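You operate a simulated robot arm through the tools that you are given. There is no shell and no other tool. Be economical: measure what you need, move in short steps, check, and stop when the job is done.

You are at the controls of a simulated two-armed robot. One attempt, no reset.

## Task
Load the signs stick: card in the reader, stick in the dock, press LOAD.
Fine: the dock ends showing that job as LOADED; the stick goes back in the stand, the card in its holder.

Only the result counts: the job must be done as asked and must still hold three seconds after the hand-in. Knocking over, shifting, dropping, spilling or breaking anything else fails it.

## Robot
Two 7-joint arms with two-finger parallel grippers on one trunk, on a base that drives. Base frame: it is fixed to the floor where the robot stands at the start and does not move with it; the origin is under the middle of the robot, x ahead of it, y to its left, z up; the surface under the hand at the start is at about z = 740. Lengths are in mm, angles in degrees, forces in N, time in s.
The left shoulder is at the start at [108, 171, 1185], the right one opposite. With the tool pointing down near the work surface each hand reaches from about 100 to 860 mm from the robot's upright axis, wherever it stands, measured 20 degrees to its own side. Places, roughly: left slot of the stick stand [500, 300, 800]; load key [700, 300, 800]; middle slot of the stick stand [500, 300, 800]; port of the usb dock [700, 200, 800]; right slot of the stick stand [500, 200, 800]; slot of the card holder [500, 0, 700]; slot of the card reader [700, 0, 800]; usb dock [700, 200, 800]. Payload 4.4 kg a hand.
The tool frame of a hand sits at the grasp point between the pads (the TCP): z along the fingers, y along the line on which they close. The tips reach 23 mm beyond it. The gripper opens to 94 mm. The fingers are 38 mm wide and 10 mm thick; the gripper's body (54 by 96 mm) begins 39 mm behind the TCP.
Orientation is that of the tool frame in the base frame, as a unit quaternion [w, x, y, z]. With the fingers straight down and closing along the base's y, the tool's x points along the base's -x, its y along +y and its z along -z.

## Interface
- The arms move only by the tool send_rows. It takes "left_rows", "right_rows" or both (then of equal length, played together; a hand with none holds still); each is a list of rows, each an object (a shift or turn left out is 0, a gripper value left out holds the last) with "delta_pos": the shift along the tool's x, y, z in mm, a list of three; "angular": the turn, a rotation vector about the tool's x, y, z in degrees, a list of three; "jaw": the opening, from 0 (shut) to 1 (fully open). In form: [{"delta_pos": [x, y, z], "angular": [ax, ay, az], "jaw": jaw}, ...]. A call has 1 to 12 rows; each row shifts and turns the commanded pose from where the row before left it, along the tool's axes as they then stand. A row lasts 0.2 s, in which the tool goes at most 50 mm and 8.6 degrees; a call with a longer step from one row to the next is refused whole, and so is a gripper value outside its range. Where a pose cannot be reached the arm comes as near as it can. A force on the tool above 40 N (or 10 N above the force at the start of the call, whichever is more), or a blocked arm, ends the call early, and 0.2 s more pass. The fingers move at their own pace (about 72 mm/s each) and stop on an object; they squeeze with about 21 N. The grip force told is the motor's: it shows also when the fingers shut on nothing. Time passes only in rows, and 0.2 s behind the last, so rows that do not move let the fingers close. The reply holds the time, the measured pose of the TCP, the force on the tool along the base axes, the opening and the grip force, in the units named above and with some noise, with the torque about the TCP (base axes, N m) and any sound that the robot's microphone picked up.
- Cameras (640 x 400 px; columns grow to the right, rows downward): "scene" is now at [211.4, 20.8, 1320.9]; the picture's right is [0.28, -0.96, 0.00], its down [-0.63, -0.18, -0.75] and it looks along [0.72, 0.21, -0.66] (base axes); focal length 250 px, centre (320, 200). "left" rides on the left gripper at [86, -16, -74] in its tool frame; the picture's right is [0.18, 0.98, 0.00], its down [-0.58, 0.11, -0.81] and it looks along [-0.79, 0.15, 0.59] (tool axes); focal length 243 px, centre (320, 200). "right" rides on the right gripper at [86, 16, -74] in its tool frame; the picture's right is [-0.18, 0.98, 0.00], its down [-0.58, -0.11, -0.81] and it looks along [-0.79, -0.15, 0.59] (tool axes); focal length 243 px, centre (320, 200). There is no depth. A picture from a camera that has moved, and an enlarged one, comes with that camera's place and axes in the base frame and with its lens.
- grab_frame(camera): a new picture of that camera. No time passes.
- slide_trunk(by): slides the trunk up (or, below 0, down) by that many mm; the arms and the scene camera ride with it, the base frame stays. It gives what a move gives, with no picture.
- roll_base(legs): drives the robot by 1 to 6 legs, each [ahead, left, turn to the left] in mm, mm and degrees, along the robot's own axes; the way and the turn of a leg run together, so that a leg with both is an arc; at most 1500 mm and 180 degrees a leg. The arms and the cameras ride along, it lands a little off, and it stops where it bumps. It gives what a move gives.
- turn_head(pan, tilt): turns the head with the scene camera to pan (to the left, within 80 degrees either way) and tilt (down, from -29 to 69), counted from straight ahead of the robot. It gives what a move gives.
- enlarge(camera, box): a new picture of the part [left, top, right, bottom] of that camera's present view, enlarged. No time passes.
- close_job(): hands the job in; it is judged then, once.

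Work in short steps. Places have to be worked out from the pictures, the camera data and where the tool is seen: move nearer, look again, correct. Check each grasp and each placing, and mend what went wrong. You have 120 turns and 92 pictures in all, those below and enlarged ones among them. Open the grippers and draw the arms clear of the work before you hand the job in, unless the task says otherwise; then end with one line.

The tools are called after "Emit:" by a JSON object that holds its "fn" and its "kwargs". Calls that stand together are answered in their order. send_rows: Moves the arms, as the interface text tells. Its arguments: {"type":"object","properties":{"left_rows":{"type":"array","items":{"type":"object","properties":{"delta_pos":{"type":"array","items":{"type":"number"}},"angular":{"type":"array","items":{"type":"number"}},"jaw":{"type":"number"}}}},"right_rows":{"type":"array","items":{"type":"object","properties":{"delta_pos":{"type":"array","items":{"type":"number"}},"angular":{"type":"array","items":{"type":"number"}},"jaw":{"type":"number"}}}}},"required":[]} The other tools are called the same way: slide_trunk (by) slides the trunk up or down; roll_base (legs) drives the base; turn_head (pan, tilt) turns the head that bears the scene camera; grab_frame (camera) takes a picture; enlarge (camera, box) takes an enlarged picture of a part of a camera's view; close_job () hands the job in.

At the start:

```text
time: 0.0
left_tool_pos: [356.1, 377.4, 1011.1]
left_tcp_rot: [0.0, 0.0, 1.0, 0.0]
left_wrist_force: [0.5, 0.4, 0.5]
left_torque: [0.03, -0.01, -0.01]
left_grip_width: 94.2
left_grip_force: 0.0
right_tool_pos: [538.8, -46.1, 1076.0]
right_tcp_rot: [0.0, 0.0, 1.0, 0.0]
right_wrist_force: [0.0, 0.8, 0.3]
right_torque: [-0.01, 0.0, 0.01]
right_grip_width: 94.2
right_grip_force: 0.1
trunk travel left (down, up): [-198.0, 191.0]
robot x, y, heading: [2.7, 3.9, 0.0]
head pan, tilt: [16.0, 41.2]
```

scene: 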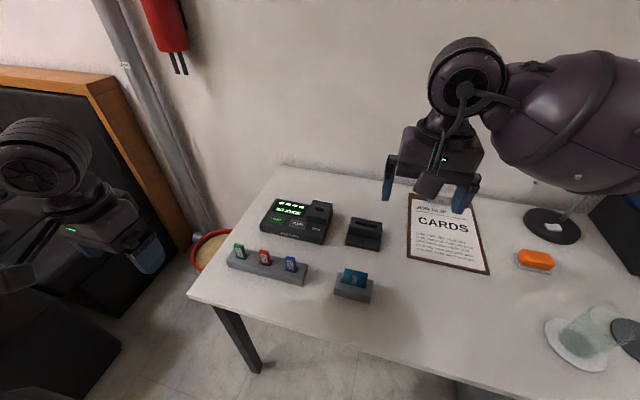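
right: 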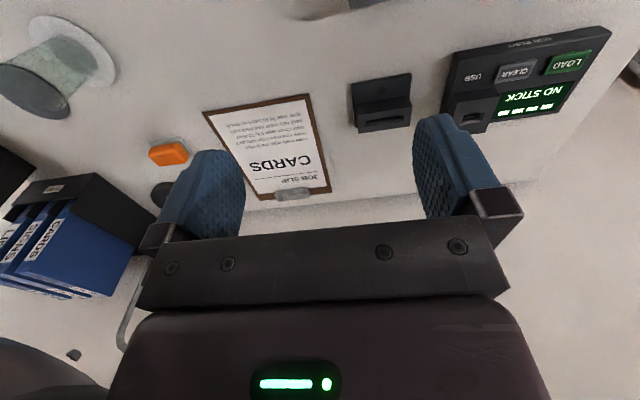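
left: 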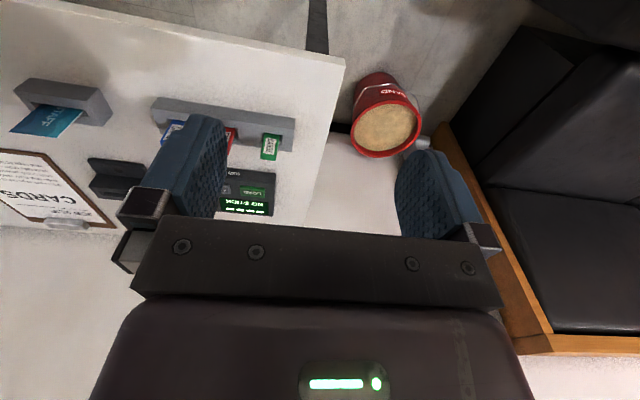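

I'll read the labels first: dock, sticks, card and job slip.

Emit:
{"fn": "enlarge", "kwargs": {"camera": "scene", "box": [220, 180, 390, 310]}}

Emit:
{"fn": "enlarge", "kwargs": {"camera": "right", "box": [200, 80, 340, 210]}}

Emit:
{"fn": "enlarge", "kwargs": {"camera": "left", "box": [0, 60, 300, 230]}}

```text
3.08 times, centred on (305, 245) of scene
camera zoom: at [211.4, 20.8, 1320.9], right [0.28, -0.96, 0.0], down [-0.63, -0.18, -0.75], along [0.72, 0.21, -0.66], focal length 770 px, centre (366, 62)
```

zoom: 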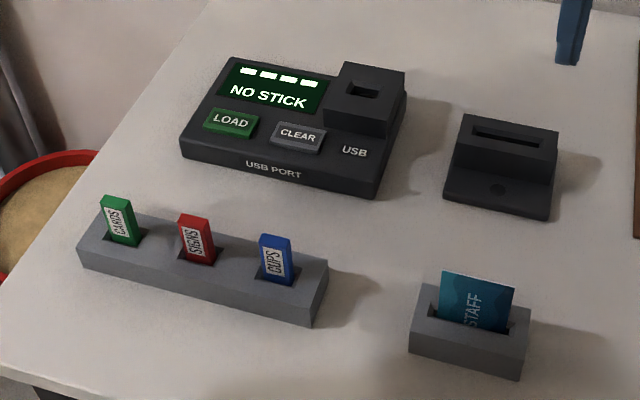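

```text
3.08 times, centred on (270, 145) of right
camera zoom: at [450.5, -29.9, 1151.8], right [0.18, 0.98, 0.0], down [0.58, -0.11, 0.81], along [0.79, -0.15, -0.59], focal length 746 px, centre (474, 369)
```

zoom: 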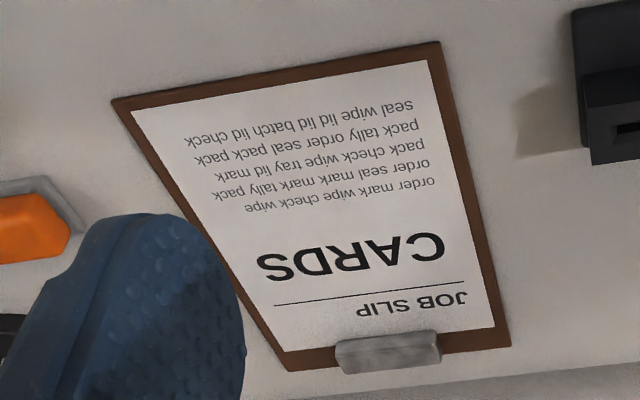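

```text
2.13 times, centred on (150, 145) of left
camera zoom: at [270.3, 361.1, 1086.2], right [-0.18, 0.98, 0.0], down [0.58, 0.11, 0.81], along [0.79, 0.15, -0.59], focal length 518 px, centre (683, 317)
```

zoom: 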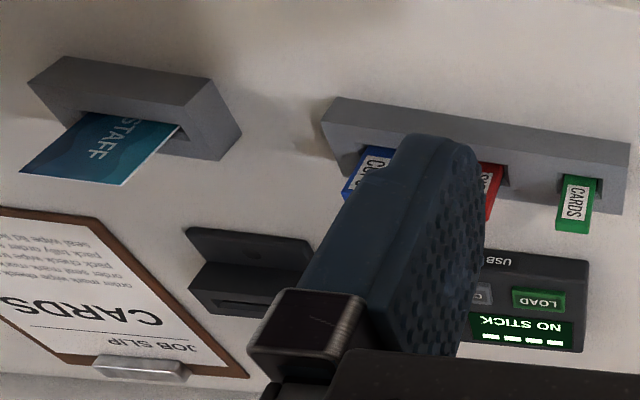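

The red SIGNS stick is in the middle slot, and the STAFF card is in its holder. The slip's CARDS job isn't the one I was asked for. Card and sticks are thin along x, so I turn both hands 90° to close along x.

Emit:
{"fn": "send_rows", "kwargs": {"right_rows": [{"angular": [0, 0, -8.182]}, {"angular": [0, 0, -8.182]}, {"angular": [0, 0, -8.182]}, {"angular": [0, 0, -8.182]}, {"angular": [0, 0, -8.182]}, {"angular": [0, 0, -8.182]}, {"angular": [0, 0, -8.182]}, {"angular": [0, 0, -8.182]}, {"angular": [0, 0, -8.182]}, {"angular": [0, 0, -8.182]}, {"angular": [0, 0, -8.182]}], "left_rows": [{"angular": [0, 0, 8.182]}, {"angular": [0, 0, 8.182]}, {"angular": [0, 0, 8.182]}, {"angular": [0, 0, 8.182]}, {"angular": [0, 0, 8.182]}, {"angular": [0, 0, 8.182]}, {"angular": [0, 0, 8.182]}, {"angular": [0, 0, 8.182]}, {"angular": [0, 0, 8.182]}, {"angular": [0, 0, 8.182]}, {"angular": [0, 0, 8.182]}]}}

```text
time: 2.4
left_tool_pos: [356.0, 377.6, 1012.2]
left_tcp_rot: [0.0, 0.708, 0.706, 0.0]
left_wrist_force: [0.2, -0.4, -0.4]
left_torque: [-0.01, -0.02, 0.0]
left_grip_width: 94.0
left_grip_force: 0.1
right_tool_pos: [538.1, -46.1, 1075.7]
right_tcp_rot: [0.001, -0.619, 0.786, 0.0]
right_wrist_force: [-0.3, 0.4, -0.2]
right_torque: [0.0, 0.01, 0.02]
right_grip_width: 94.1
right_grip_force: 0.0
right hand out of reach, approached as far as the arm can: row 10, 11
trunk travel left (down, up): [-198.0, 191.0]
robot x, y, heading: [1.5, -0.8, 0.2]
head pan, tilt: [16.0, 41.2]
```

The right wrist stopped at about 76°. I move it over the card and lower it, to see if the rest of the turn comes with a better arm pose.

Emit:
{"fn": "send_rows", "kwargs": {"right_rows": [{"delta_pos": [-30, 0, 20]}, {"delta_pos": [-30, 0, 30]}, {"delta_pos": [-20, 0, 30]}, {"delta_pos": [0, 0, 40]}, {}]}}

```text
time: 3.6
left_tool_pos: [355.6, 377.4, 1012.1]
left_tcp_rot: [0.0, 0.706, 0.708, 0.0]
left_wrist_force: [0.1, 0.3, 1.0]
left_torque: [0.0, 0.0, 0.02]
left_grip_width: 93.9
left_grip_force: 0.1
right_tool_pos: [557.9, 32.0, 956.8]
right_tcp_rot: [0.001, -0.618, 0.786, -0.001]
right_wrist_force: [-0.8, -0.8, -0.5]
right_torque: [-0.01, 0.0, 0.04]
right_grip_width: 93.8
right_grip_force: 0.0
trunk travel left (down, up): [-198.0, 191.0]
robot x, y, heading: [5.1, 2.1, -0.3]
head pan, tilt: [16.0, 41.2]
```

Emit:
{"fn": "send_rows", "kwargs": {"right_rows": [{"angular": [0, 0, -6.8]}, {"angular": [0, 0, -6.8]}, {}]}}

Emit:
{"fn": "grab_frame", "kwargs": {"camera": "right"}}

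Emit:
{"fn": "grab_frame", "kwargs": {"camera": "scene"}}

```text
time: 4.4
left_tool_pos: [356.5, 378.0, 1011.3]
left_tcp_rot: [0.0, 0.706, 0.708, 0.0]
left_wrist_force: [0.2, -0.3, 1.1]
left_torque: [0.01, -0.04, 0.01]
left_grip_width: 94.0
left_grip_force: 0.0
right_tool_pos: [556.8, 33.3, 957.1]
right_tcp_rot: [0.0, -0.617, 0.787, 0.0]
right_wrist_force: [-0.3, -0.2, 0.0]
right_torque: [-0.01, -0.06, 0.0]
right_grip_width: 94.2
right_grip_force: 0.1
right hand out of reach, approached as far as the arm can: row 1, 2
trunk travel left (down, up): [-198.0, 191.0]
robot x, y, heading: [-0.4, 1.2, -0.0]
head pan, tilt: [16.0, 41.2]
```

```text
85 pictures are left
camera right: at [519.7, -48.2, 1032.8], right [-0.91, 0.41, 0.0], down [0.24, 0.54, 0.81], along [0.33, 0.74, -0.59], focal length 243 px, centre (320, 200)
```

right: 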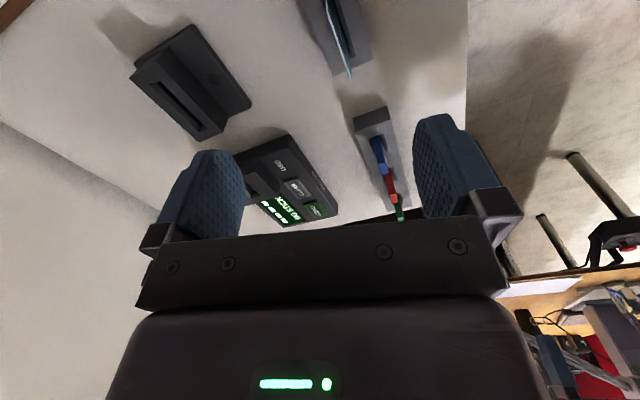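

```text
84 pictures are left
camera scene: at [211.4, 20.8, 1320.9], right [0.28, -0.96, 0.0], down [-0.63, -0.18, -0.75], along [0.72, 0.21, -0.66], focal length 250 px, centre (320, 200)
```

scene: 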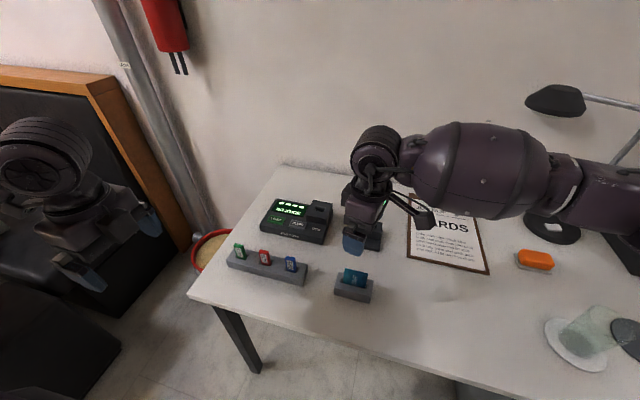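

The wrist hits a limit that way, so I turn the right hand the other way round (+166°) to get the same closing line.

Emit:
{"fn": "send_rows", "kwargs": {"right_rows": [{"angular": [0, 0, 8.4]}, {"angular": [0, 0, 8.4]}, {"angular": [0, 0, 8.4]}, {"angular": [0, 0, 8.4]}, {"angular": [0, 0, 8.4]}, {"angular": [0, 0, 8.4]}, {"angular": [0, 0, 8.4]}, {"angular": [0, 0, 8.4]}, {"angular": [0, 0, 8.4]}, {"angular": [0, 0, 8.4]}, {"angular": [0, 0, 8.4]}, {"angular": [0, 0, 8.4]}]}}

Emit:
{"fn": "send_rows", "kwargs": {"right_rows": [{"angular": [0, 0, 8.4]}, {"angular": [0, 0, 8.4]}, {"angular": [0, 0, 8.4]}, {"angular": [0, 0, 8.4]}, {"angular": [0, 0, 8.4]}, {"angular": [0, 0, 8.4]}, {"angular": [0, 0, 8.4]}, {"angular": [0, 0, 6.8]}, {}]}}

Emit:
{"fn": "grab_frame", "kwargs": {"camera": "right"}}

```text
time: 7.0
left_tool_pos: [356.6, 378.2, 1010.4]
left_tcp_rot: [-0.001, 0.706, 0.708, 0.0]
left_wrist_force: [0.5, -0.5, 0.2]
left_torque: [-0.01, 0.02, 0.01]
left_grip_width: 94.2
left_grip_force: 0.1
right_tool_pos: [557.3, 30.5, 955.9]
right_tcp_rot: [0.0, 0.213, 0.977, -0.001]
right_wrist_force: [-0.4, -0.1, 0.3]
right_torque: [-0.01, -0.01, 0.02]
right_grip_width: 93.9
right_grip_force: 0.1
trunk travel left (down, up): [-198.0, 191.0]
robot x, y, heading: [-4.9, 1.6, -0.1]
head pan, tilt: [16.0, 41.2]
```

```text
time: 9.0
left_tool_pos: [356.7, 377.8, 1011.6]
left_tcp_rot: [-0.001, 0.706, 0.708, 0.001]
left_wrist_force: [0.5, 0.5, -0.5]
left_torque: [0.0, 0.04, 0.0]
left_grip_width: 94.1
left_grip_force: 0.1
right_tool_pos: [557.1, 31.7, 955.6]
right_tcp_rot: [0.0, 0.708, 0.706, 0.0]
right_wrist_force: [0.8, 0.1, 0.2]
right_torque: [0.01, 0.01, 0.01]
right_grip_width: 94.1
right_grip_force: 0.1
trunk travel left (down, up): [-198.0, 191.0]
robot x, y, heading: [1.2, -0.1, -0.0]
head pan, tilt: [16.0, 41.2]
```

```text
83 pictures are left
camera right: at [572.1, 118.4, 1031.6], right [0.98, -0.19, 0.0], down [-0.11, -0.58, 0.81], along [-0.15, -0.79, -0.59], focal length 243 px, centre (320, 200)
```

right: 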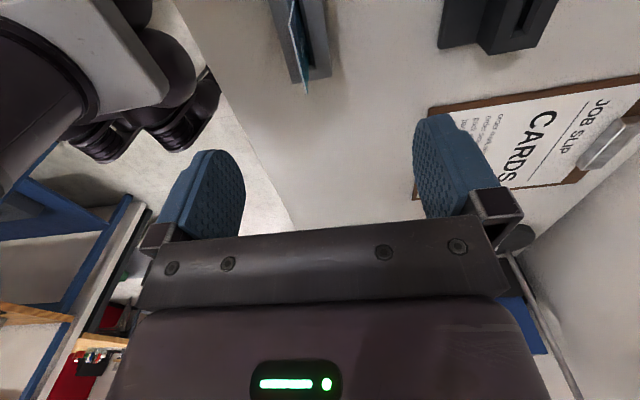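

The right hand now closes along x. Triangulating the two views puts the card at x≈540, y≈31 with its top at z≈826. I centre over it and drop to just above.

Emit:
{"fn": "send_rows", "kwargs": {"right_rows": [{"delta_pos": [0, -17, 0]}, {"delta_pos": [0, 0, 35]}, {"delta_pos": [0, 0, 35]}, {"delta_pos": [0, 0, 30]}, {}]}}

Emit:
{"fn": "grab_frame", "kwargs": {"camera": "right"}}

Emit:
{"fn": "enlarge", "kwargs": {"camera": "scene", "box": [300, 200, 420, 320]}}

```text
time: 10.2
left_tool_pos: [355.6, 378.4, 1011.2]
left_tcp_rot: [0.0, 0.707, 0.707, 0.0]
left_wrist_force: [1.1, -0.5, 0.5]
left_torque: [0.0, -0.02, 0.0]
left_grip_width: 94.2
left_grip_force: 0.0
right_tool_pos: [539.5, 31.0, 858.1]
right_tcp_rot: [0.0, 0.707, 0.707, 0.0]
right_wrist_force: [0.5, 0.0, 0.9]
right_torque: [-0.03, 0.01, 0.01]
right_grip_width: 93.9
right_grip_force: 0.1
trunk travel left (down, up): [-198.0, 191.0]
robot x, y, heading: [1.1, -2.6, -0.1]
head pan, tilt: [16.0, 41.2]
```

```text
82 pictures are left
camera right: at [555.0, 118.6, 933.3], right [0.98, -0.18, 0.0], down [-0.11, -0.58, 0.81], along [-0.15, -0.79, -0.59], focal length 243 px, centre (320, 200)
```

right: 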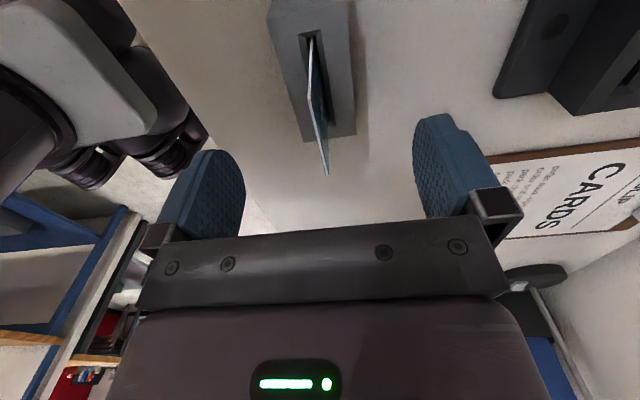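

```text
3.33 times, centred on (360, 260) of scene
camera zoom: at [211.1, 20.8, 1321.0], right [0.28, -0.96, 0.0], down [-0.63, -0.18, -0.75], along [0.72, 0.21, -0.66], focal length 834 px, centre (187, 0)
```

zoom: 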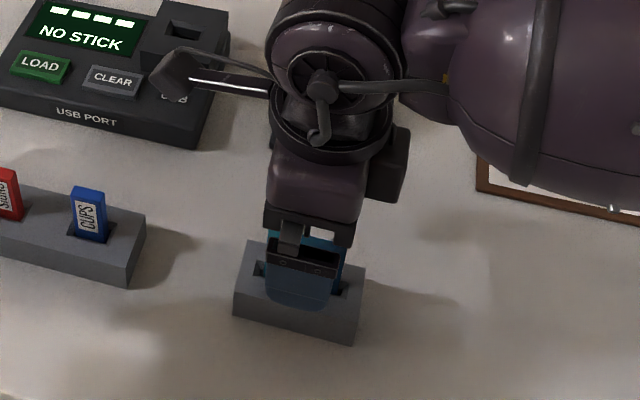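

The card's top edge runs from (538, 58) to (537, 2) at z≈826, and the holder top is at about 770. I go down to TCP z≈810 and close.

Emit:
{"fn": "send_rows", "kwargs": {"right_rows": [{"delta_pos": [0, -1, 24]}, {"delta_pos": [0, 0, 24]}, {}, {"jaw": 0}, {}, {}, {}, {}]}}

Emit:
{"fn": "grab_frame", "kwargs": {"camera": "right"}}

```text
time: 12.0
left_tool_pos: [356.5, 377.6, 1010.9]
left_tcp_rot: [0.0, 0.707, 0.707, -0.001]
left_wrist_force: [0.2, -0.4, 0.5]
left_torque: [-0.01, 0.01, 0.01]
left_grip_width: 93.9
left_grip_force: 0.1
right_tool_pos: [538.7, 30.1, 809.1]
right_tcp_rot: [0.0, 0.708, 0.706, 0.0]
right_wrist_force: [-0.3, 0.0, -0.8]
right_torque: [0.02, 0.01, 0.03]
right_grip_width: 1.1
right_grip_force: 21.2
trunk travel left (down, up): [-198.0, 191.0]
robot x, y, heading: [-0.4, 1.9, 0.1]
head pan, tilt: [16.0, 41.2]
```

```text
80 pictures are left
camera right: at [554.7, 117.2, 884.9], right [0.98, -0.19, 0.0], down [-0.11, -0.58, 0.81], along [-0.15, -0.79, -0.59], focal length 243 px, centre (320, 200)
```

right: 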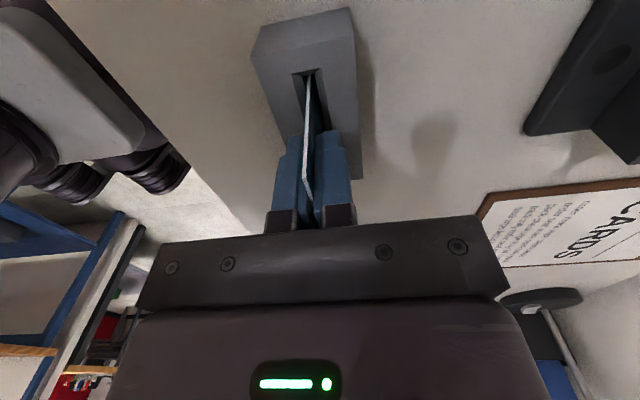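

The card is gripped, 1.1 mm wide, with the TCP at (538.7, 30.1, 809.1) to remember for the return. I lift it straight up and look.

Emit:
{"fn": "send_rows", "kwargs": {"right_rows": [{"delta_pos": [0, 0, -20]}, {"delta_pos": [0, 0, -30]}, {"delta_pos": [0, 0, -40]}, {"delta_pos": [0, 0, -40]}, {}]}}

Emit:
{"fn": "grab_frame", "kwargs": {"camera": "right"}}

Emit:
{"fn": "enlarge", "kwargs": {"camera": "scene", "box": [300, 180, 420, 300]}}

```text
time: 13.2
left_tool_pos: [357.8, 378.2, 1011.1]
left_tcp_rot: [0.0, 0.707, 0.707, 0.0]
left_wrist_force: [-0.6, -0.4, 0.4]
left_torque: [-0.03, -0.03, 0.01]
left_grip_width: 93.8
left_grip_force: 0.2
right_tool_pos: [538.8, 32.0, 939.4]
right_tcp_rot: [0.0, 0.707, 0.707, 0.0]
right_wrist_force: [-0.2, 0.2, 0.6]
right_torque: [-0.05, 0.01, 0.02]
right_grip_width: 1.0
right_grip_force: 21.5
trunk travel left (down, up): [-198.0, 191.0]
robot x, y, heading: [-1.0, 0.5, 0.0]
head pan, tilt: [16.0, 41.2]
```

```text
79 pictures are left
camera right: at [554.3, 118.4, 1013.7], right [0.98, -0.19, 0.0], down [-0.11, -0.58, 0.81], along [-0.15, -0.79, -0.59], focal length 243 px, centre (320, 200)
```

right: 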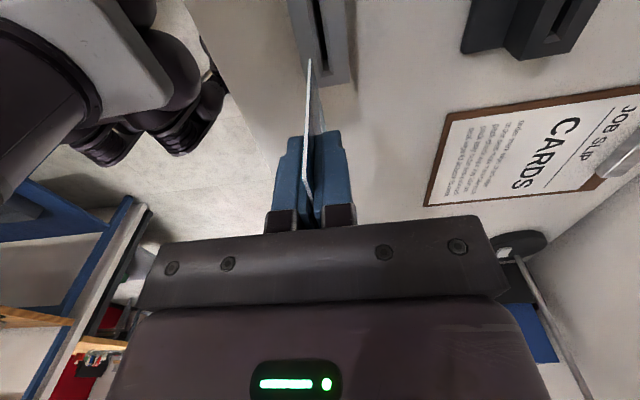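

```text
3.33 times, centred on (360, 240) of scene
camera zoom: at [211.8, 20.7, 1320.7], right [0.28, -0.96, 0.0], down [-0.63, -0.18, -0.75], along [0.72, 0.21, -0.66], focal length 834 px, centre (187, 67)
```

zoom: 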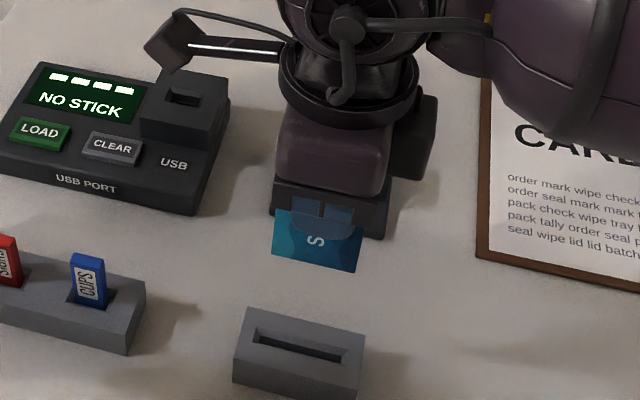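

The lifted card hangs about 63 mm below the TCP. I carry it above the reader, estimated near (720, 33), staying high and a bit left to see the slot.

Emit:
{"fn": "send_rows", "kwargs": {"right_rows": [{"delta_pos": [0, 40, 0]}, {"delta_pos": [0, 45, 0]}, {"delta_pos": [10, 45, 0]}, {"delta_pos": [10, 40, 0]}, {}]}}

Emit:
{"fn": "grab_frame", "kwargs": {"camera": "right"}}

Emit:
{"fn": "enlarge", "kwargs": {"camera": "scene", "box": [260, 160, 420, 260]}}

```text
time: 14.4
left_tool_pos: [356.5, 377.5, 1011.7]
left_tcp_rot: [0.001, 0.707, 0.707, 0.0]
left_wrist_force: [-0.1, -0.4, 0.2]
left_torque: [-0.04, -0.02, 0.01]
left_grip_width: 93.9
left_grip_force: 0.0
right_tool_pos: [710.1, 49.5, 938.1]
right_tcp_rot: [0.001, 0.707, 0.707, 0.0]
right_wrist_force: [-0.1, 0.3, 0.3]
right_torque: [0.0, -0.01, -0.01]
right_grip_width: 0.8
right_grip_force: 20.4
trunk travel left (down, up): [-198.0, 191.0]
robot x, y, heading: [0.6, -0.2, 0.1]
head pan, tilt: [16.0, 41.2]
```

```text
77 pictures are left
camera right: at [725.1, 136.7, 1013.8], right [0.98, -0.18, 0.0], down [-0.11, -0.58, 0.81], along [-0.15, -0.79, -0.59], focal length 243 px, centre (320, 200)
```

right: 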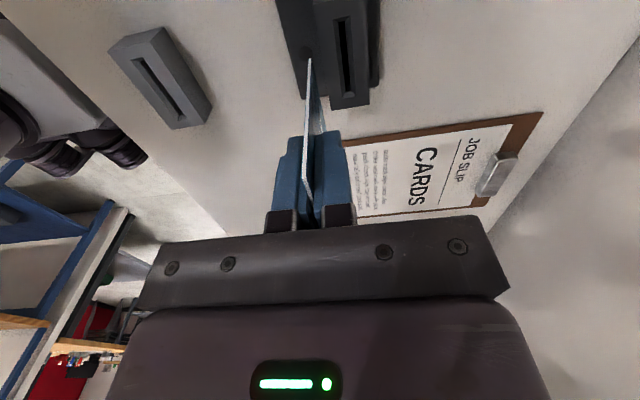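

```text
4.00 times, centred on (340, 210) of scene
camera zoom: at [211.3, 20.3, 1321.0], right [0.28, -0.96, 0.0], down [-0.63, -0.18, -0.75], along [0.72, 0.21, -0.66], focal length 1001 px, centre (240, 160)
```

zoom: 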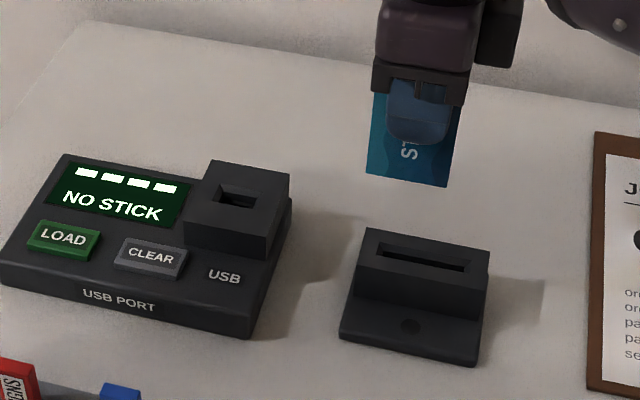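

Let me enlarge the wrist view of the reader slot to pin down its edges.

Emit:
{"fn": "enlarge", "kwargs": {"camera": "right", "box": [260, 0, 400, 120]}}

Emit:
{"fn": "enlarge", "kwargs": {"camera": "scene", "box": [335, 205, 395, 255]}}

```text
3.33 times, centred on (330, 60) of right
camera zoom: at [725.1, 136.7, 1013.8], right [0.98, -0.18, 0.0], down [-0.11, -0.58, 0.81], along [-0.15, -0.79, -0.59], focal length 809 px, centre (287, 667)
```

zoom: 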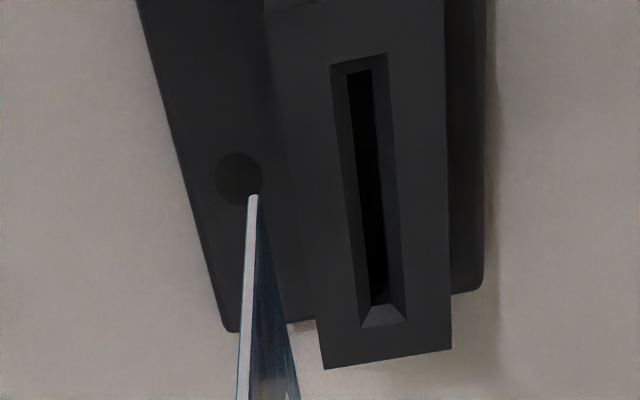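

```text
8.00 times, centred on (365, 230) of scene
camera zoom: at [211.3, 20.3, 1321.0], right [0.28, -0.96, 0.0], down [-0.63, -0.18, -0.75], along [0.72, 0.21, -0.66], focal length 2001 px, centre (-40, -40)
```

zoom: 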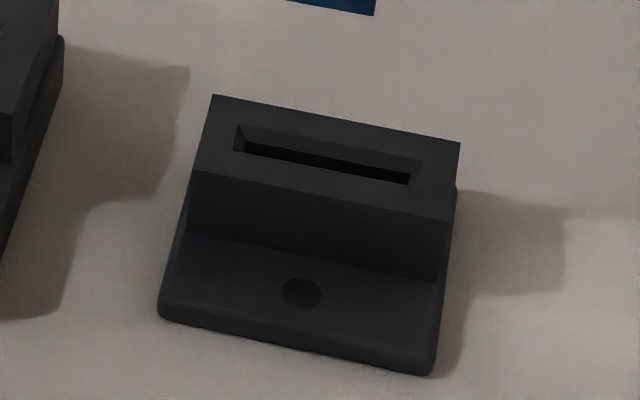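

Chamfered slot triangulated: centre ≈ (730, 31), top z≈786. I align the hand there and lower until the card's bottom is about 15 mm above it.

Emit:
{"fn": "send_rows", "kwargs": {"right_rows": [{"delta_pos": [-18.5, 19.5, 0]}, {"delta_pos": [0, 0, 35]}, {"delta_pos": [0, 0, 33]}, {}]}}

Emit:
{"fn": "enlarge", "kwargs": {"camera": "right", "box": [240, 0, 400, 160]}}

Emit:
{"fn": "enlarge", "kwargs": {"camera": "scene", "box": [335, 195, 395, 245]}}

```text
time: 15.4
left_tool_pos: [356.1, 378.0, 1010.6]
left_tcp_rot: [0.0, 0.706, 0.708, 0.0]
left_wrist_force: [-0.3, -0.1, 0.0]
left_torque: [-0.02, -0.01, 0.0]
left_grip_width: 93.9
left_grip_force: 0.2
right_tool_pos: [730.0, 32.9, 869.4]
right_tcp_rot: [0.0, 0.708, 0.706, 0.0]
right_wrist_force: [-0.1, -0.3, -0.3]
right_torque: [-0.02, -0.01, 0.04]
right_grip_width: 0.8
right_grip_force: 21.1
trunk travel left (down, up): [-198.0, 191.0]
robot x, y, heading: [-4.2, -0.7, 0.2]
head pan, tilt: [16.0, 41.2]
```

```text
2.50 times, centred on (320, 80) of right
camera zoom: at [744.8, 118.7, 945.5], right [0.98, -0.18, 0.0], down [-0.11, -0.58, 0.81], along [-0.15, -0.79, -0.59], focal length 606 px, centre (320, 500)
```

zoom: 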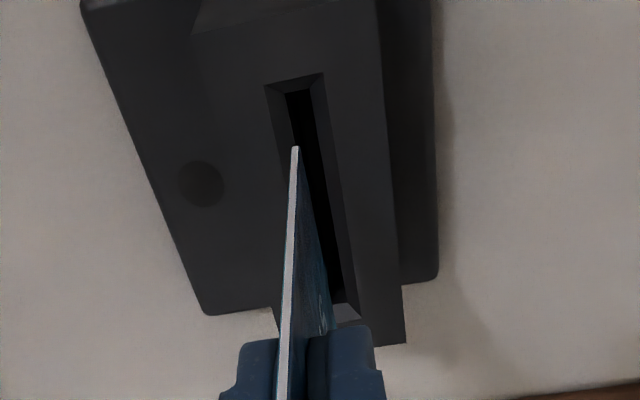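

```text
8.00 times, centred on (365, 220) of scene
camera zoom: at [211.1, 20.8, 1321.1], right [0.28, -0.96, 0.0], down [-0.63, -0.18, -0.75], along [0.72, 0.21, -0.66], focal length 2001 px, centre (-40, 40)
```

zoom: 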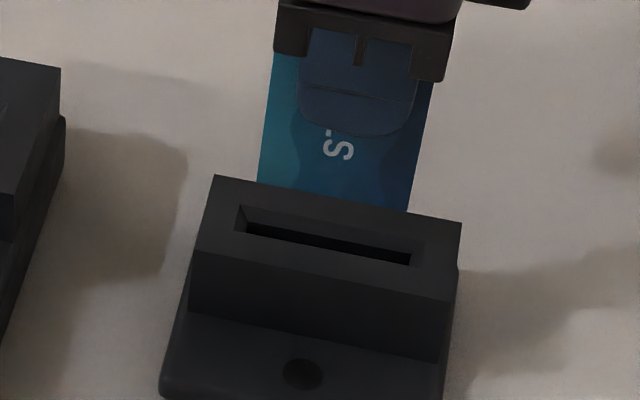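

The card's lower edge sits over the funnel within 1–2 mm. I lower it into the slot in small steps.

Emit:
{"fn": "send_rows", "kwargs": {"right_rows": [{"delta_pos": [0, 0, 10]}, {"delta_pos": [0, 0, 10]}, {"delta_pos": [0, 0, 8]}, {"delta_pos": [0, 0, 8]}, {}]}}

Emit:
{"fn": "enlarge", "kwargs": {"camera": "scene", "box": [260, 180, 400, 260]}}

```text
time: 16.6
left_tool_pos: [356.0, 377.3, 1011.7]
left_tcp_rot: [0.0, 0.707, 0.707, 0.0]
left_wrist_force: [-0.1, -1.1, 0.5]
left_torque: [0.02, 0.01, -0.01]
left_grip_width: 94.2
left_grip_force: 0.0
right_tool_pos: [728.6, 32.2, 835.2]
right_tcp_rot: [0.0, 0.708, 0.706, 0.0]
right_wrist_force: [-0.1, -0.1, -0.3]
right_torque: [0.01, -0.02, -0.02]
right_grip_width: 1.2
right_grip_force: 21.7
trunk travel left (down, up): [-198.0, 191.0]
robot x, y, heading: [-0.2, 0.0, -0.2]
head pan, tilt: [16.0, 41.2]
```

```text
4.57 times, centred on (330, 220) of scene
camera zoom: at [211.3, 20.8, 1321.0], right [0.28, -0.96, 0.0], down [-0.63, -0.18, -0.75], along [0.72, 0.21, -0.66], focal length 1144 px, centre (274, 109)
```

zoom: 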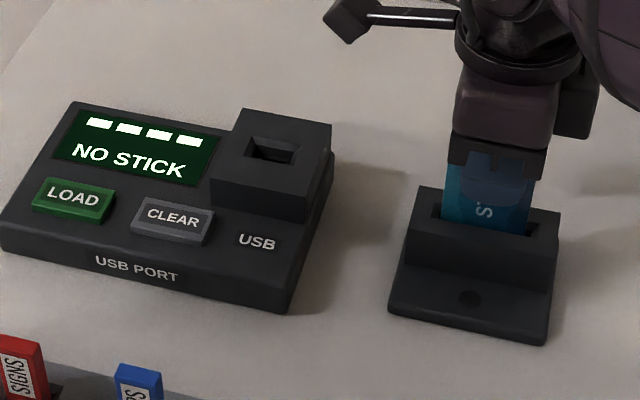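

The card is in the slot, about 14 mm deep with no force. I continue down in small steps until it seats.

Emit:
{"fn": "send_rows", "kwargs": {"right_rows": [{"delta_pos": [0, 0, 5]}, {"delta_pos": [0, 0, 5]}, {"delta_pos": [0, 0, 4]}, {"delta_pos": [0, 0, 3]}, {}]}}

Emit:
{"fn": "enlarge", "kwargs": {"camera": "scene", "box": [260, 180, 400, 260]}}

```text
time: 17.8
left_tool_pos: [354.8, 377.5, 1012.1]
left_tcp_rot: [0.0, 0.707, 0.707, 0.0]
left_wrist_force: [0.3, -0.3, 0.8]
left_torque: [0.02, -0.01, -0.04]
left_grip_width: 93.7
left_grip_force: 0.1
right_tool_pos: [729.0, 30.9, 821.5]
right_tcp_rot: [0.003, 0.708, 0.706, 0.002]
right_wrist_force: [0.1, -1.6, 16.3]
right_torque: [-0.1, -0.04, -0.02]
right_grip_width: 1.3
right_grip_force: 21.0
trunk travel left (down, up): [-198.0, 191.0]
robot x, y, heading: [0.3, 0.5, 0.1]
head pan, tilt: [16.0, 41.2]
```

```text
4.57 times, centred on (330, 220) of scene
camera zoom: at [209.7, 20.6, 1321.6], right [0.28, -0.96, 0.0], down [-0.63, -0.18, -0.75], along [0.72, 0.21, -0.66], focal length 1144 px, centre (274, 109)
```

zoom: 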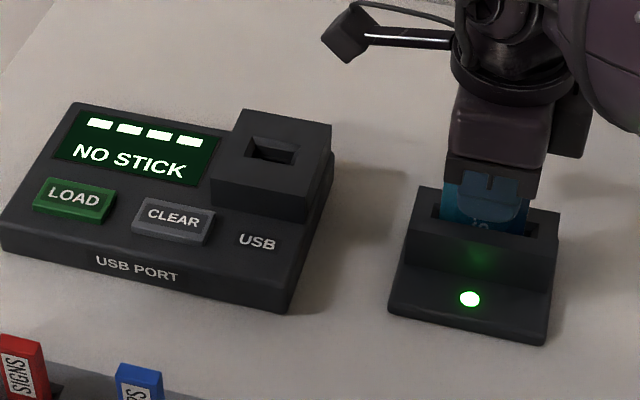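

The reader LED is green and the card is seated at 16 N. I ease the push, open, rise clear, and move the right arm away to the right while the left moves over the red stick.

Emit:
{"fn": "send_rows", "kwargs": {"right_rows": [{"delta_pos": [0, 0, -2]}, {"jaw": 0.5}, {}, {}, {"delta_pos": [0, 0, -20]}, {"delta_pos": [0, 0, -40]}, {"delta_pos": [0, 0, -40]}, {"delta_pos": [0, 0, -40]}, {"delta_pos": [-45, 0, 0]}, {"delta_pos": [-45, 0, 0]}, {"delta_pos": [-45, -20, 0]}, {"delta_pos": [-45, -20, 0]}], "left_rows": [{"delta_pos": [-25, 40, 0]}, {"delta_pos": [-25, 40, 0]}, {"delta_pos": [-25, 40, 0]}, {"delta_pos": [-25, 40, 0]}, {"delta_pos": [-20, 8, 0]}, {"delta_pos": [0, 0, 30]}, {"delta_pos": [0, 0, 40]}, {}, {}, {}, {}, {}]}}

Emit:
{"fn": "grab_frame", "kwargs": {"camera": "left"}}

Emit:
{"fn": "grab_frame", "kwargs": {"camera": "scene"}}

```text
time: 20.4
left_tool_pos: [523.8, 255.9, 941.1]
left_tcp_rot: [0.0, 0.707, 0.708, 0.001]
left_wrist_force: [0.3, 0.3, 0.1]
left_torque: [0.01, -0.02, 0.0]
left_grip_width: 93.8
left_grip_force: 0.1
right_tool_pos: [689.4, -148.8, 959.7]
right_tcp_rot: [-0.001, 0.707, 0.708, 0.001]
right_wrist_force: [-0.8, 0.1, 0.0]
right_torque: [0.01, -0.02, 0.01]
right_grip_width: 47.1
right_grip_force: 0.1
trunk travel left (down, up): [-198.0, 191.0]
robot x, y, heading: [-0.3, 1.0, -0.0]
head pan, tilt: [16.0, 41.2]
```

```text
69 pictures are left
camera left: at [508.1, 341.3, 1016.4], right [0.98, 0.18, 0.0], down [0.11, -0.58, 0.81], along [0.15, -0.79, -0.59], focal length 243 px, centre (320, 200)
```

left: 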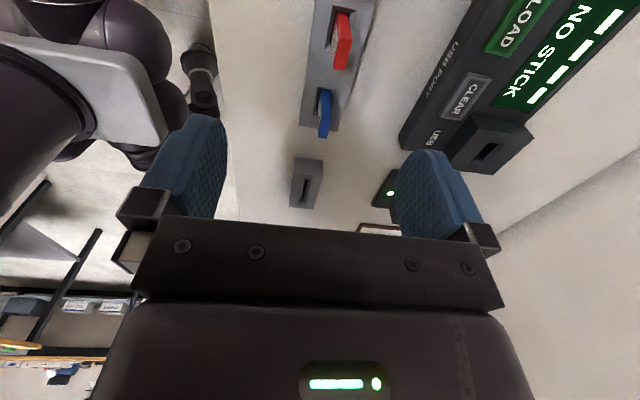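

```text
68 pictures are left
camera scene: at [210.8, 19.8, 1321.1], right [0.28, -0.96, 0.0], down [-0.63, -0.18, -0.75], along [0.72, 0.21, -0.66], focal length 250 px, centre (320, 200)
```

scene: 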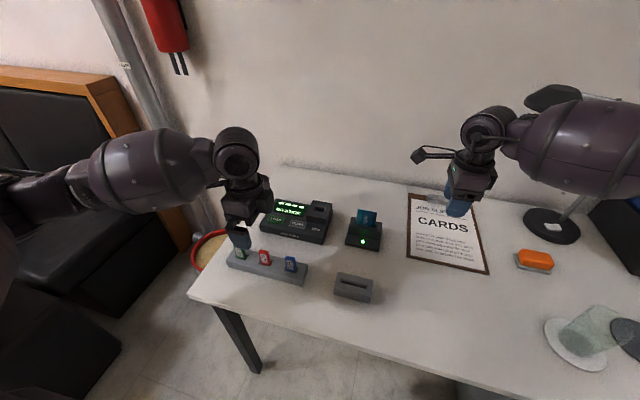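

The card stays in with the LED green. I zoom in on the red stick and the dock port from the left wrist and from the scene camera.

Emit:
{"fn": "enlarge", "kwargs": {"camera": "left", "box": [280, 0, 400, 140]}}

Emit:
{"fn": "enlarge", "kwargs": {"camera": "scene", "box": [225, 235, 315, 290]}}

Emit:
{"fn": "enlarge", "kwargs": {"camera": "scene", "box": [255, 190, 345, 250]}}

Emit:
{"fn": "enlarge", "kwargs": {"camera": "left", "box": [430, 80, 550, 200]}}

```text
2.86 times, centred on (340, 70) of left
camera zoom: at [508.1, 341.3, 1016.4], right [0.98, 0.18, 0.0], down [0.11, -0.58, 0.81], along [0.15, -0.79, -0.59], focal length 693 px, centre (263, 571)
```

zoom: 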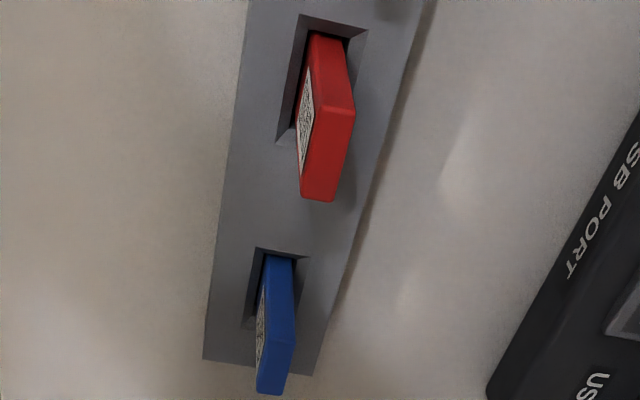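

```text
7.11 times, centred on (270, 262) of scene
camera zoom: at [210.8, 19.8, 1321.1], right [0.28, -0.96, 0.0], down [-0.63, -0.18, -0.75], along [0.72, 0.21, -0.66], focal length 1779 px, centre (676, -244)
```

zoom: 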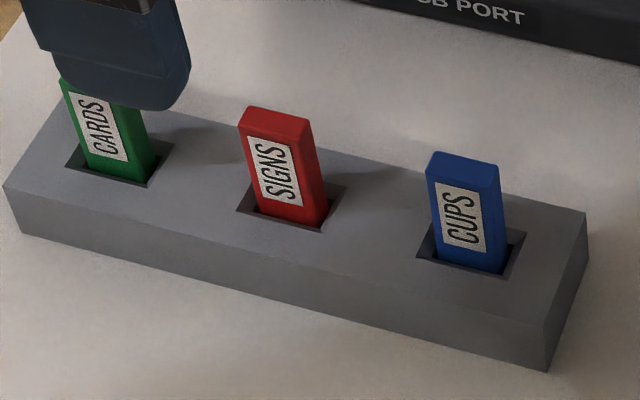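

```text
6.67 times, centred on (300, 220) of scene
camera zoom: at [210.8, 19.8, 1321.1], right [0.28, -0.96, 0.0], down [-0.63, -0.18, -0.75], along [0.72, 0.21, -0.66], focal length 1668 px, centre (453, 67)
```

zoom: 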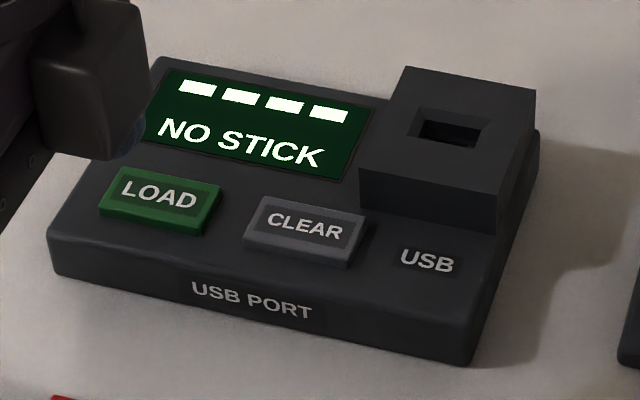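

```text
3.33 times, centred on (490, 140) of left
camera zoom: at [508.1, 341.3, 1016.4], right [0.98, 0.18, 0.0], down [0.11, -0.58, 0.81], along [0.15, -0.79, -0.59], focal length 809 px, centre (-247, 400)
```

zoom: 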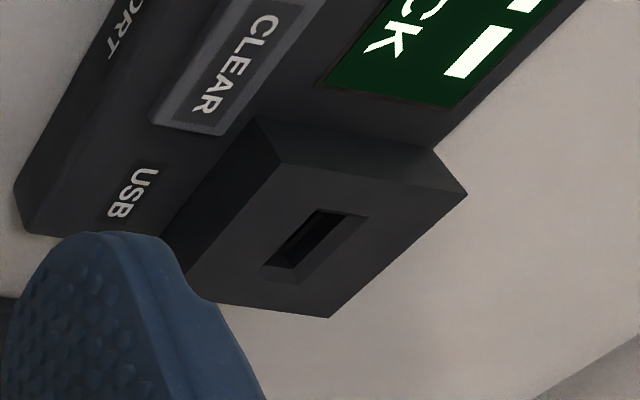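

The red stick's top triangulates to (540.5, 260.5, 813): 24 mm wide along y, 11 thick along x. I align the left hand and lower it to just above.

Emit:
{"fn": "send_rows", "kwargs": {"left_rows": [{"delta_pos": [4.6, 16.7, 0]}, {"delta_pos": [0, 0, 40]}, {"delta_pos": [0, 0, 40]}, {"delta_pos": [0, 0, 16]}, {}]}}

Emit:
{"fn": "enlarge", "kwargs": {"camera": "left", "box": [200, 0, 440, 200]}}

```text
time: 21.6
left_tool_pos: [541.4, 262.2, 844.9]
left_tcp_rot: [0.0, 0.706, 0.708, 0.001]
left_wrist_force: [0.8, -0.7, 0.8]
left_torque: [0.03, 0.01, 0.01]
left_grip_width: 94.1
left_grip_force: 0.1
right_tool_pos: [689.8, -146.8, 958.8]
right_tcp_rot: [0.0, 0.708, 0.706, 0.0]
right_wrist_force: [0.4, 0.5, 0.3]
right_torque: [-0.01, -0.02, 0.01]
right_grip_width: 47.3
right_grip_force: 0.1
trunk travel left (down, up): [-198.0, 191.0]
robot x, y, heading: [1.4, -0.0, 0.1]
head pan, tilt: [16.0, 41.2]
```

```text
2.00 times, centred on (320, 100) of left
camera zoom: at [525.2, 347.6, 919.6], right [0.98, 0.19, 0.0], down [0.11, -0.58, 0.81], along [0.15, -0.79, -0.59], focal length 485 px, centre (320, 400)
```

zoom: 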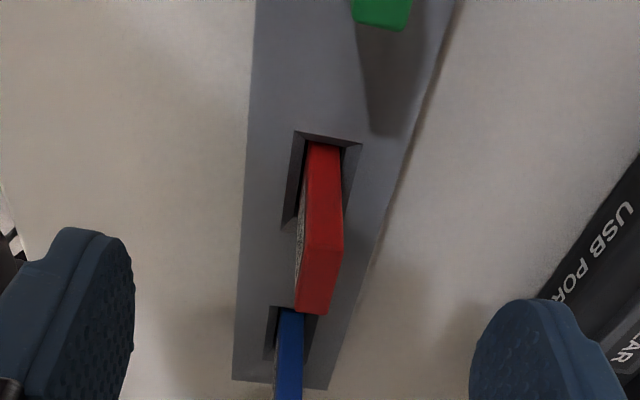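

Alignment confirmed (stick centre ≈ 541.5, 259). I descend to TCP z≈806 and close.

Emit:
{"fn": "send_rows", "kwargs": {"left_rows": [{"delta_pos": [-2.5, 0, 15]}, {"delta_pos": [0, 0, 12]}, {"delta_pos": [0, 0, 12]}, {}, {"jaw": 0}, {}, {}, {}, {}]}}

Emit:
{"fn": "enlarge", "kwargs": {"camera": "left", "box": [200, 0, 440, 240]}}

```text
time: 23.6
left_tool_pos: [541.9, 259.7, 806.1]
left_tcp_rot: [0.0, 0.707, 0.707, 0.0]
left_wrist_force: [-0.2, 0.0, -0.3]
left_torque: [-0.02, 0.01, -0.03]
left_grip_width: 8.7
left_grip_force: 20.8
right_tool_pos: [690.4, -147.9, 959.2]
right_tcp_rot: [0.0, 0.708, 0.706, 0.001]
right_wrist_force: [0.7, 0.5, 0.4]
right_torque: [-0.01, 0.02, 0.02]
right_grip_width: 47.0
right_grip_force: 0.1
trunk travel left (down, up): [-198.0, 191.0]
robot x, y, heading: [0.6, 3.8, -0.0]
head pan, tilt: [16.0, 41.2]
```

```text
1.67 times, centred on (320, 120) of left
camera zoom: at [525.5, 345.6, 881.0], right [0.98, 0.18, 0.0], down [0.11, -0.58, 0.81], along [0.15, -0.79, -0.59], focal length 404 px, centre (320, 333)
```

zoom: 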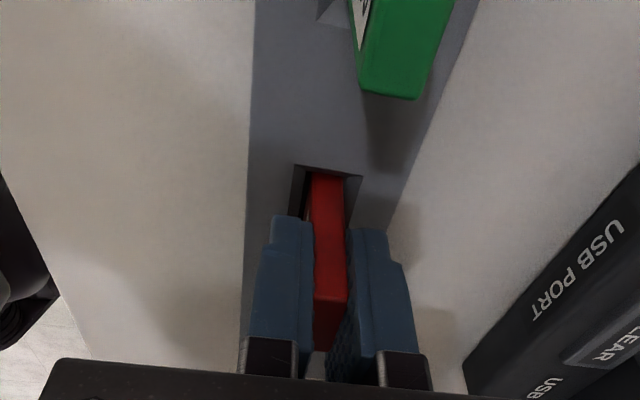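

The stick is gripped (8.7 mm), stand pose (541.9, 259.7, 806.1). I lift it and carry it high toward the dock port, which triangulates to (748, 174.5, 795).

Emit:
{"fn": "send_rows", "kwargs": {"left_rows": [{"delta_pos": [0, 0, -15]}, {"delta_pos": [0, 0, -30]}, {"delta_pos": [0, 0, -40]}, {"delta_pos": [0, 0, -40]}, {"delta_pos": [-10, 40, 0]}, {"delta_pos": [-15, 45, 0]}, {"delta_pos": [-20, 45, 0]}, {"delta_pos": [-20, 45, 0]}, {"delta_pos": [0, 27, 0]}, {}]}}

Emit:
{"fn": "enlarge", "kwargs": {"camera": "left", "box": [200, 0, 440, 240]}}

Emit:
{"fn": "enlarge", "kwargs": {"camera": "scene", "box": [230, 150, 390, 270]}}

```text
time: 25.8
left_tool_pos: [742.1, 196.7, 930.6]
left_tcp_rot: [0.0, 0.707, 0.707, 0.0]
left_wrist_force: [0.0, 0.3, -0.6]
left_torque: [-0.02, 0.0, -0.01]
left_grip_width: 8.7
left_grip_force: 21.0
right_tool_pos: [690.1, -146.8, 960.3]
right_tcp_rot: [0.0, 0.708, 0.707, 0.0]
right_wrist_force: [-0.3, 0.2, 0.4]
right_torque: [0.03, 0.01, 0.03]
right_grip_width: 47.2
right_grip_force: 0.1
trunk travel left (down, up): [-198.0, 191.0]
robot x, y, heading: [-1.2, 1.1, -0.1]
head pan, tilt: [16.0, 41.2]
```

```text
1.67 times, centred on (320, 120) of left
camera zoom: at [725.4, 282.4, 1005.3], right [0.98, 0.18, 0.0], down [0.11, -0.58, 0.81], along [0.15, -0.79, -0.59], focal length 404 px, centre (320, 333)
```

zoom: 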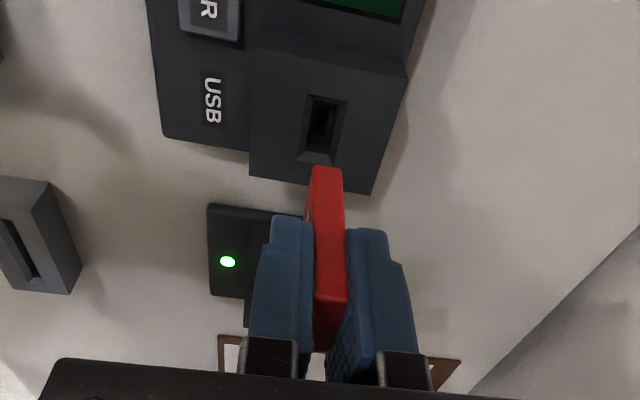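

```text
3.33 times, centred on (310, 210) of scene
camera zoom: at [211.3, 20.9, 1321.0], right [0.28, -0.96, 0.0], down [-0.63, -0.18, -0.75], along [0.72, 0.21, -0.66], focal length 834 px, centre (353, 167)
```

zoom: 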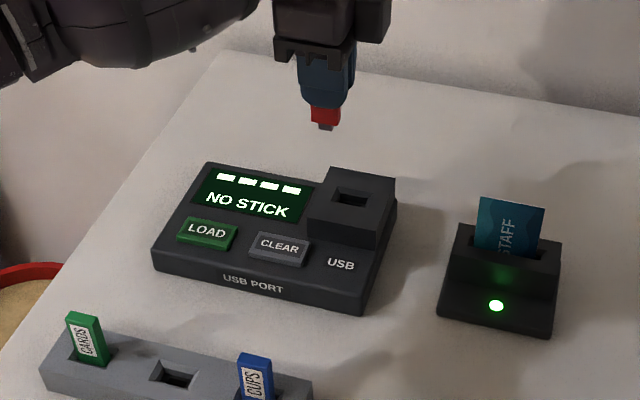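

Port refined to (746, 175.5, 795), the red body ends about 48 mm below the TCP, and a connector extends below that. I align and lower to TCP z≈872 for a check.

Emit:
{"fn": "send_rows", "kwargs": {"left_rows": [{"delta_pos": [-20.4, 4, 0]}, {"delta_pos": [0, 0, 30]}, {"delta_pos": [0, 0, 28]}, {}]}}

Emit:
{"fn": "enlarge", "kwargs": {"camera": "left", "box": [260, 30, 380, 150]}}

Emit:
{"fn": "enlarge", "kwargs": {"camera": "scene", "box": [285, 170, 355, 240]}}

```text
time: 26.8
left_tool_pos: [748.0, 175.2, 874.3]
left_tcp_rot: [-0.001, 0.706, 0.708, 0.001]
left_wrist_force: [-0.4, -0.1, -0.1]
left_torque: [-0.02, 0.01, 0.01]
left_grip_width: 9.1
left_grip_force: 20.9
right_tool_pos: [689.5, -147.6, 960.2]
right_tcp_rot: [0.0, 0.708, 0.706, 0.0]
right_wrist_force: [0.2, -0.7, -0.1]
right_torque: [0.01, 0.0, 0.04]
right_grip_width: 47.1
right_grip_force: 0.3
trunk travel left (down, up): [-198.0, 191.0]
robot x, y, heading: [-1.4, 0.9, 0.2]
head pan, tilt: [16.0, 41.2]
```

```text
3.33 times, centred on (320, 90) of left
camera zoom: at [731.1, 261.5, 948.7], right [0.98, 0.18, 0.0], down [0.11, -0.58, 0.81], along [0.15, -0.79, -0.59], focal length 809 px, centre (320, 567)
```

zoom: 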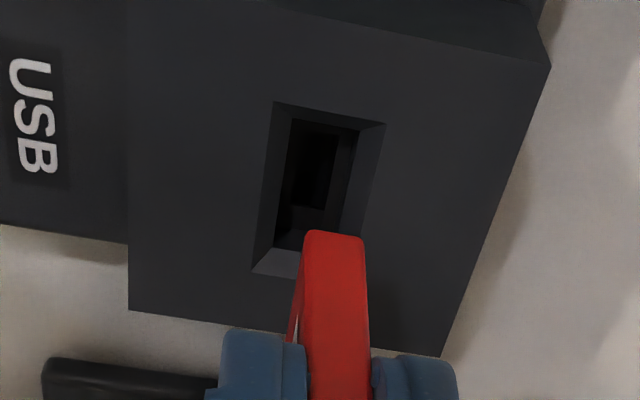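

```text
5.71 times, centred on (320, 205) of scene
camera zoom: at [211.1, 20.9, 1321.1], right [0.28, -0.96, 0.0], down [-0.63, -0.18, -0.75], along [0.72, 0.21, -0.66], focal length 1429 px, centre (320, 171)
```

zoom: 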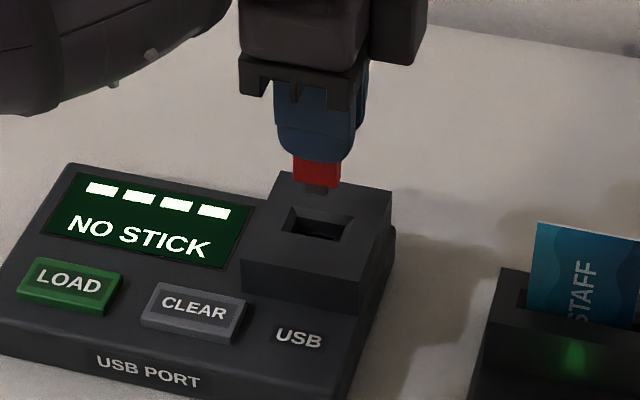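

The port centre comes out at (745.8, 174.8), so the stick needs a 1.5 mm shift toward -x. I then lower it gently.

Emit:
{"fn": "send_rows", "kwargs": {"left_rows": [{"delta_pos": [0, -1.5, 0]}, {"delta_pos": [0, 0, 8]}, {"delta_pos": [0, 0, 8]}, {"delta_pos": [0, 0, 6]}, {"delta_pos": [0, 0, 6]}, {}]}}

Emit:
{"fn": "enlarge", "kwargs": {"camera": "scene", "box": [285, 170, 355, 240]}}

```text
time: 28.2
left_tool_pos: [745.1, 176.5, 845.0]
left_tcp_rot: [-0.001, 0.706, 0.708, 0.0]
left_wrist_force: [-1.8, -0.2, 0.3]
left_torque: [0.01, 0.01, 0.0]
left_grip_width: 8.9
left_grip_force: 20.7
right_tool_pos: [690.4, -147.1, 959.5]
right_tcp_rot: [0.0, 0.708, 0.707, 0.0]
right_wrist_force: [0.0, -0.4, -0.7]
right_torque: [0.03, -0.01, -0.01]
right_grip_width: 47.0
right_grip_force: 0.0
trunk travel left (down, up): [-198.0, 191.0]
robot x, y, heading: [0.2, 2.7, -0.3]
head pan, tilt: [16.0, 41.2]
```

```text
5.71 times, centred on (320, 205) of scene
camera zoom: at [211.3, 20.8, 1320.9], right [0.28, -0.96, 0.0], down [-0.63, -0.18, -0.75], along [0.72, 0.21, -0.66], focal length 1429 px, centre (320, 171)
```

zoom: 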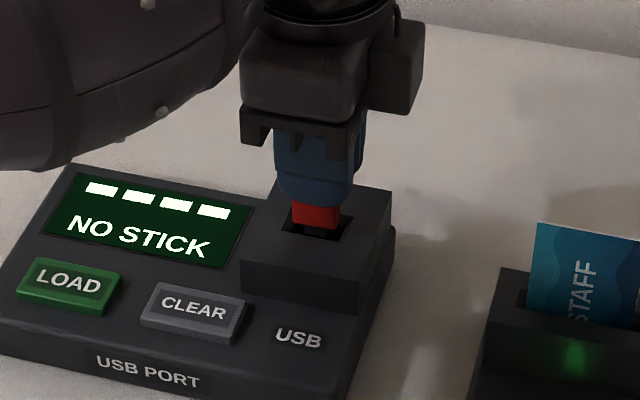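

The connector is entering the port, with about 2 N sideways. I push on in small steps until it seats.

Emit:
{"fn": "send_rows", "kwargs": {"left_rows": [{"delta_pos": [0, 0, 4]}, {"delta_pos": [0, 0, 4]}, {"delta_pos": [0, 0, 4]}, {}]}}

Emit:
{"fn": "enlarge", "kwargs": {"camera": "scene", "box": [285, 170, 355, 240]}}

```text
time: 29.2
left_tool_pos: [744.2, 174.7, 832.7]
left_tcp_rot: [0.0, 0.707, 0.707, 0.0]
left_wrist_force: [0.3, 0.2, 0.4]
left_torque: [-0.01, 0.02, -0.03]
left_grip_width: 8.8
left_grip_force: 21.2
right_tool_pos: [691.2, -147.0, 958.6]
right_tcp_rot: [0.0, 0.708, 0.707, 0.001]
right_wrist_force: [-0.2, -0.1, 0.1]
right_torque: [-0.01, 0.0, -0.04]
right_grip_width: 47.0
right_grip_force: 0.1
trunk travel left (down, up): [-198.0, 191.0]
robot x, y, heading: [-1.3, -2.4, -0.1]
head pan, tilt: [16.0, 41.2]
```

```text
5.71 times, centred on (320, 205) of scene
camera zoom: at [211.4, 20.8, 1320.9], right [0.28, -0.96, 0.0], down [-0.63, -0.18, -0.75], along [0.72, 0.21, -0.66], focal length 1429 px, centre (320, 171)
```

zoom: 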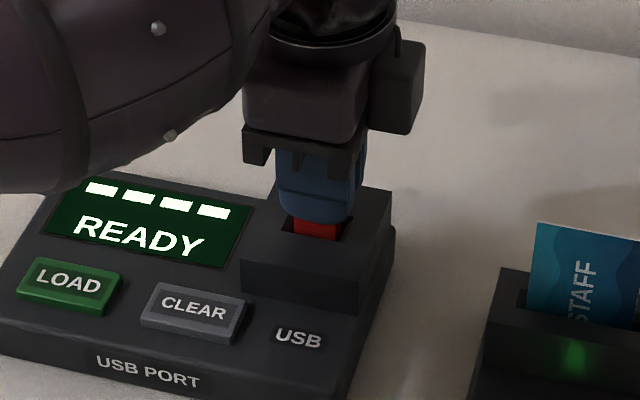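

The display shows READY. I press a few mm more to be sure it is bottomed before releasing.

Emit:
{"fn": "send_rows", "kwargs": {"left_rows": [{"delta_pos": [0, 0, 3]}, {"delta_pos": [0, 0, 3]}, {}]}}

```text
time: 30.0
left_tool_pos: [745.1, 176.3, 831.6]
left_tcp_rot: [0.001, 0.707, 0.707, 0.002]
left_wrist_force: [-0.2, 0.7, 20.4]
left_torque: [0.11, 0.04, 0.0]
left_grip_width: 9.1
left_grip_force: 21.1
right_tool_pos: [688.8, -147.4, 962.0]
right_tcp_rot: [0.002, 0.708, 0.706, 0.002]
right_wrist_force: [-0.3, -0.4, -0.2]
right_torque: [0.0, 0.03, 0.0]
right_grip_width: 46.7
right_grip_force: 0.0
trunk travel left (down, up): [-198.0, 191.0]
robot x, y, heading: [-4.1, 1.2, 0.3]
head pan, tilt: [16.0, 41.2]
```

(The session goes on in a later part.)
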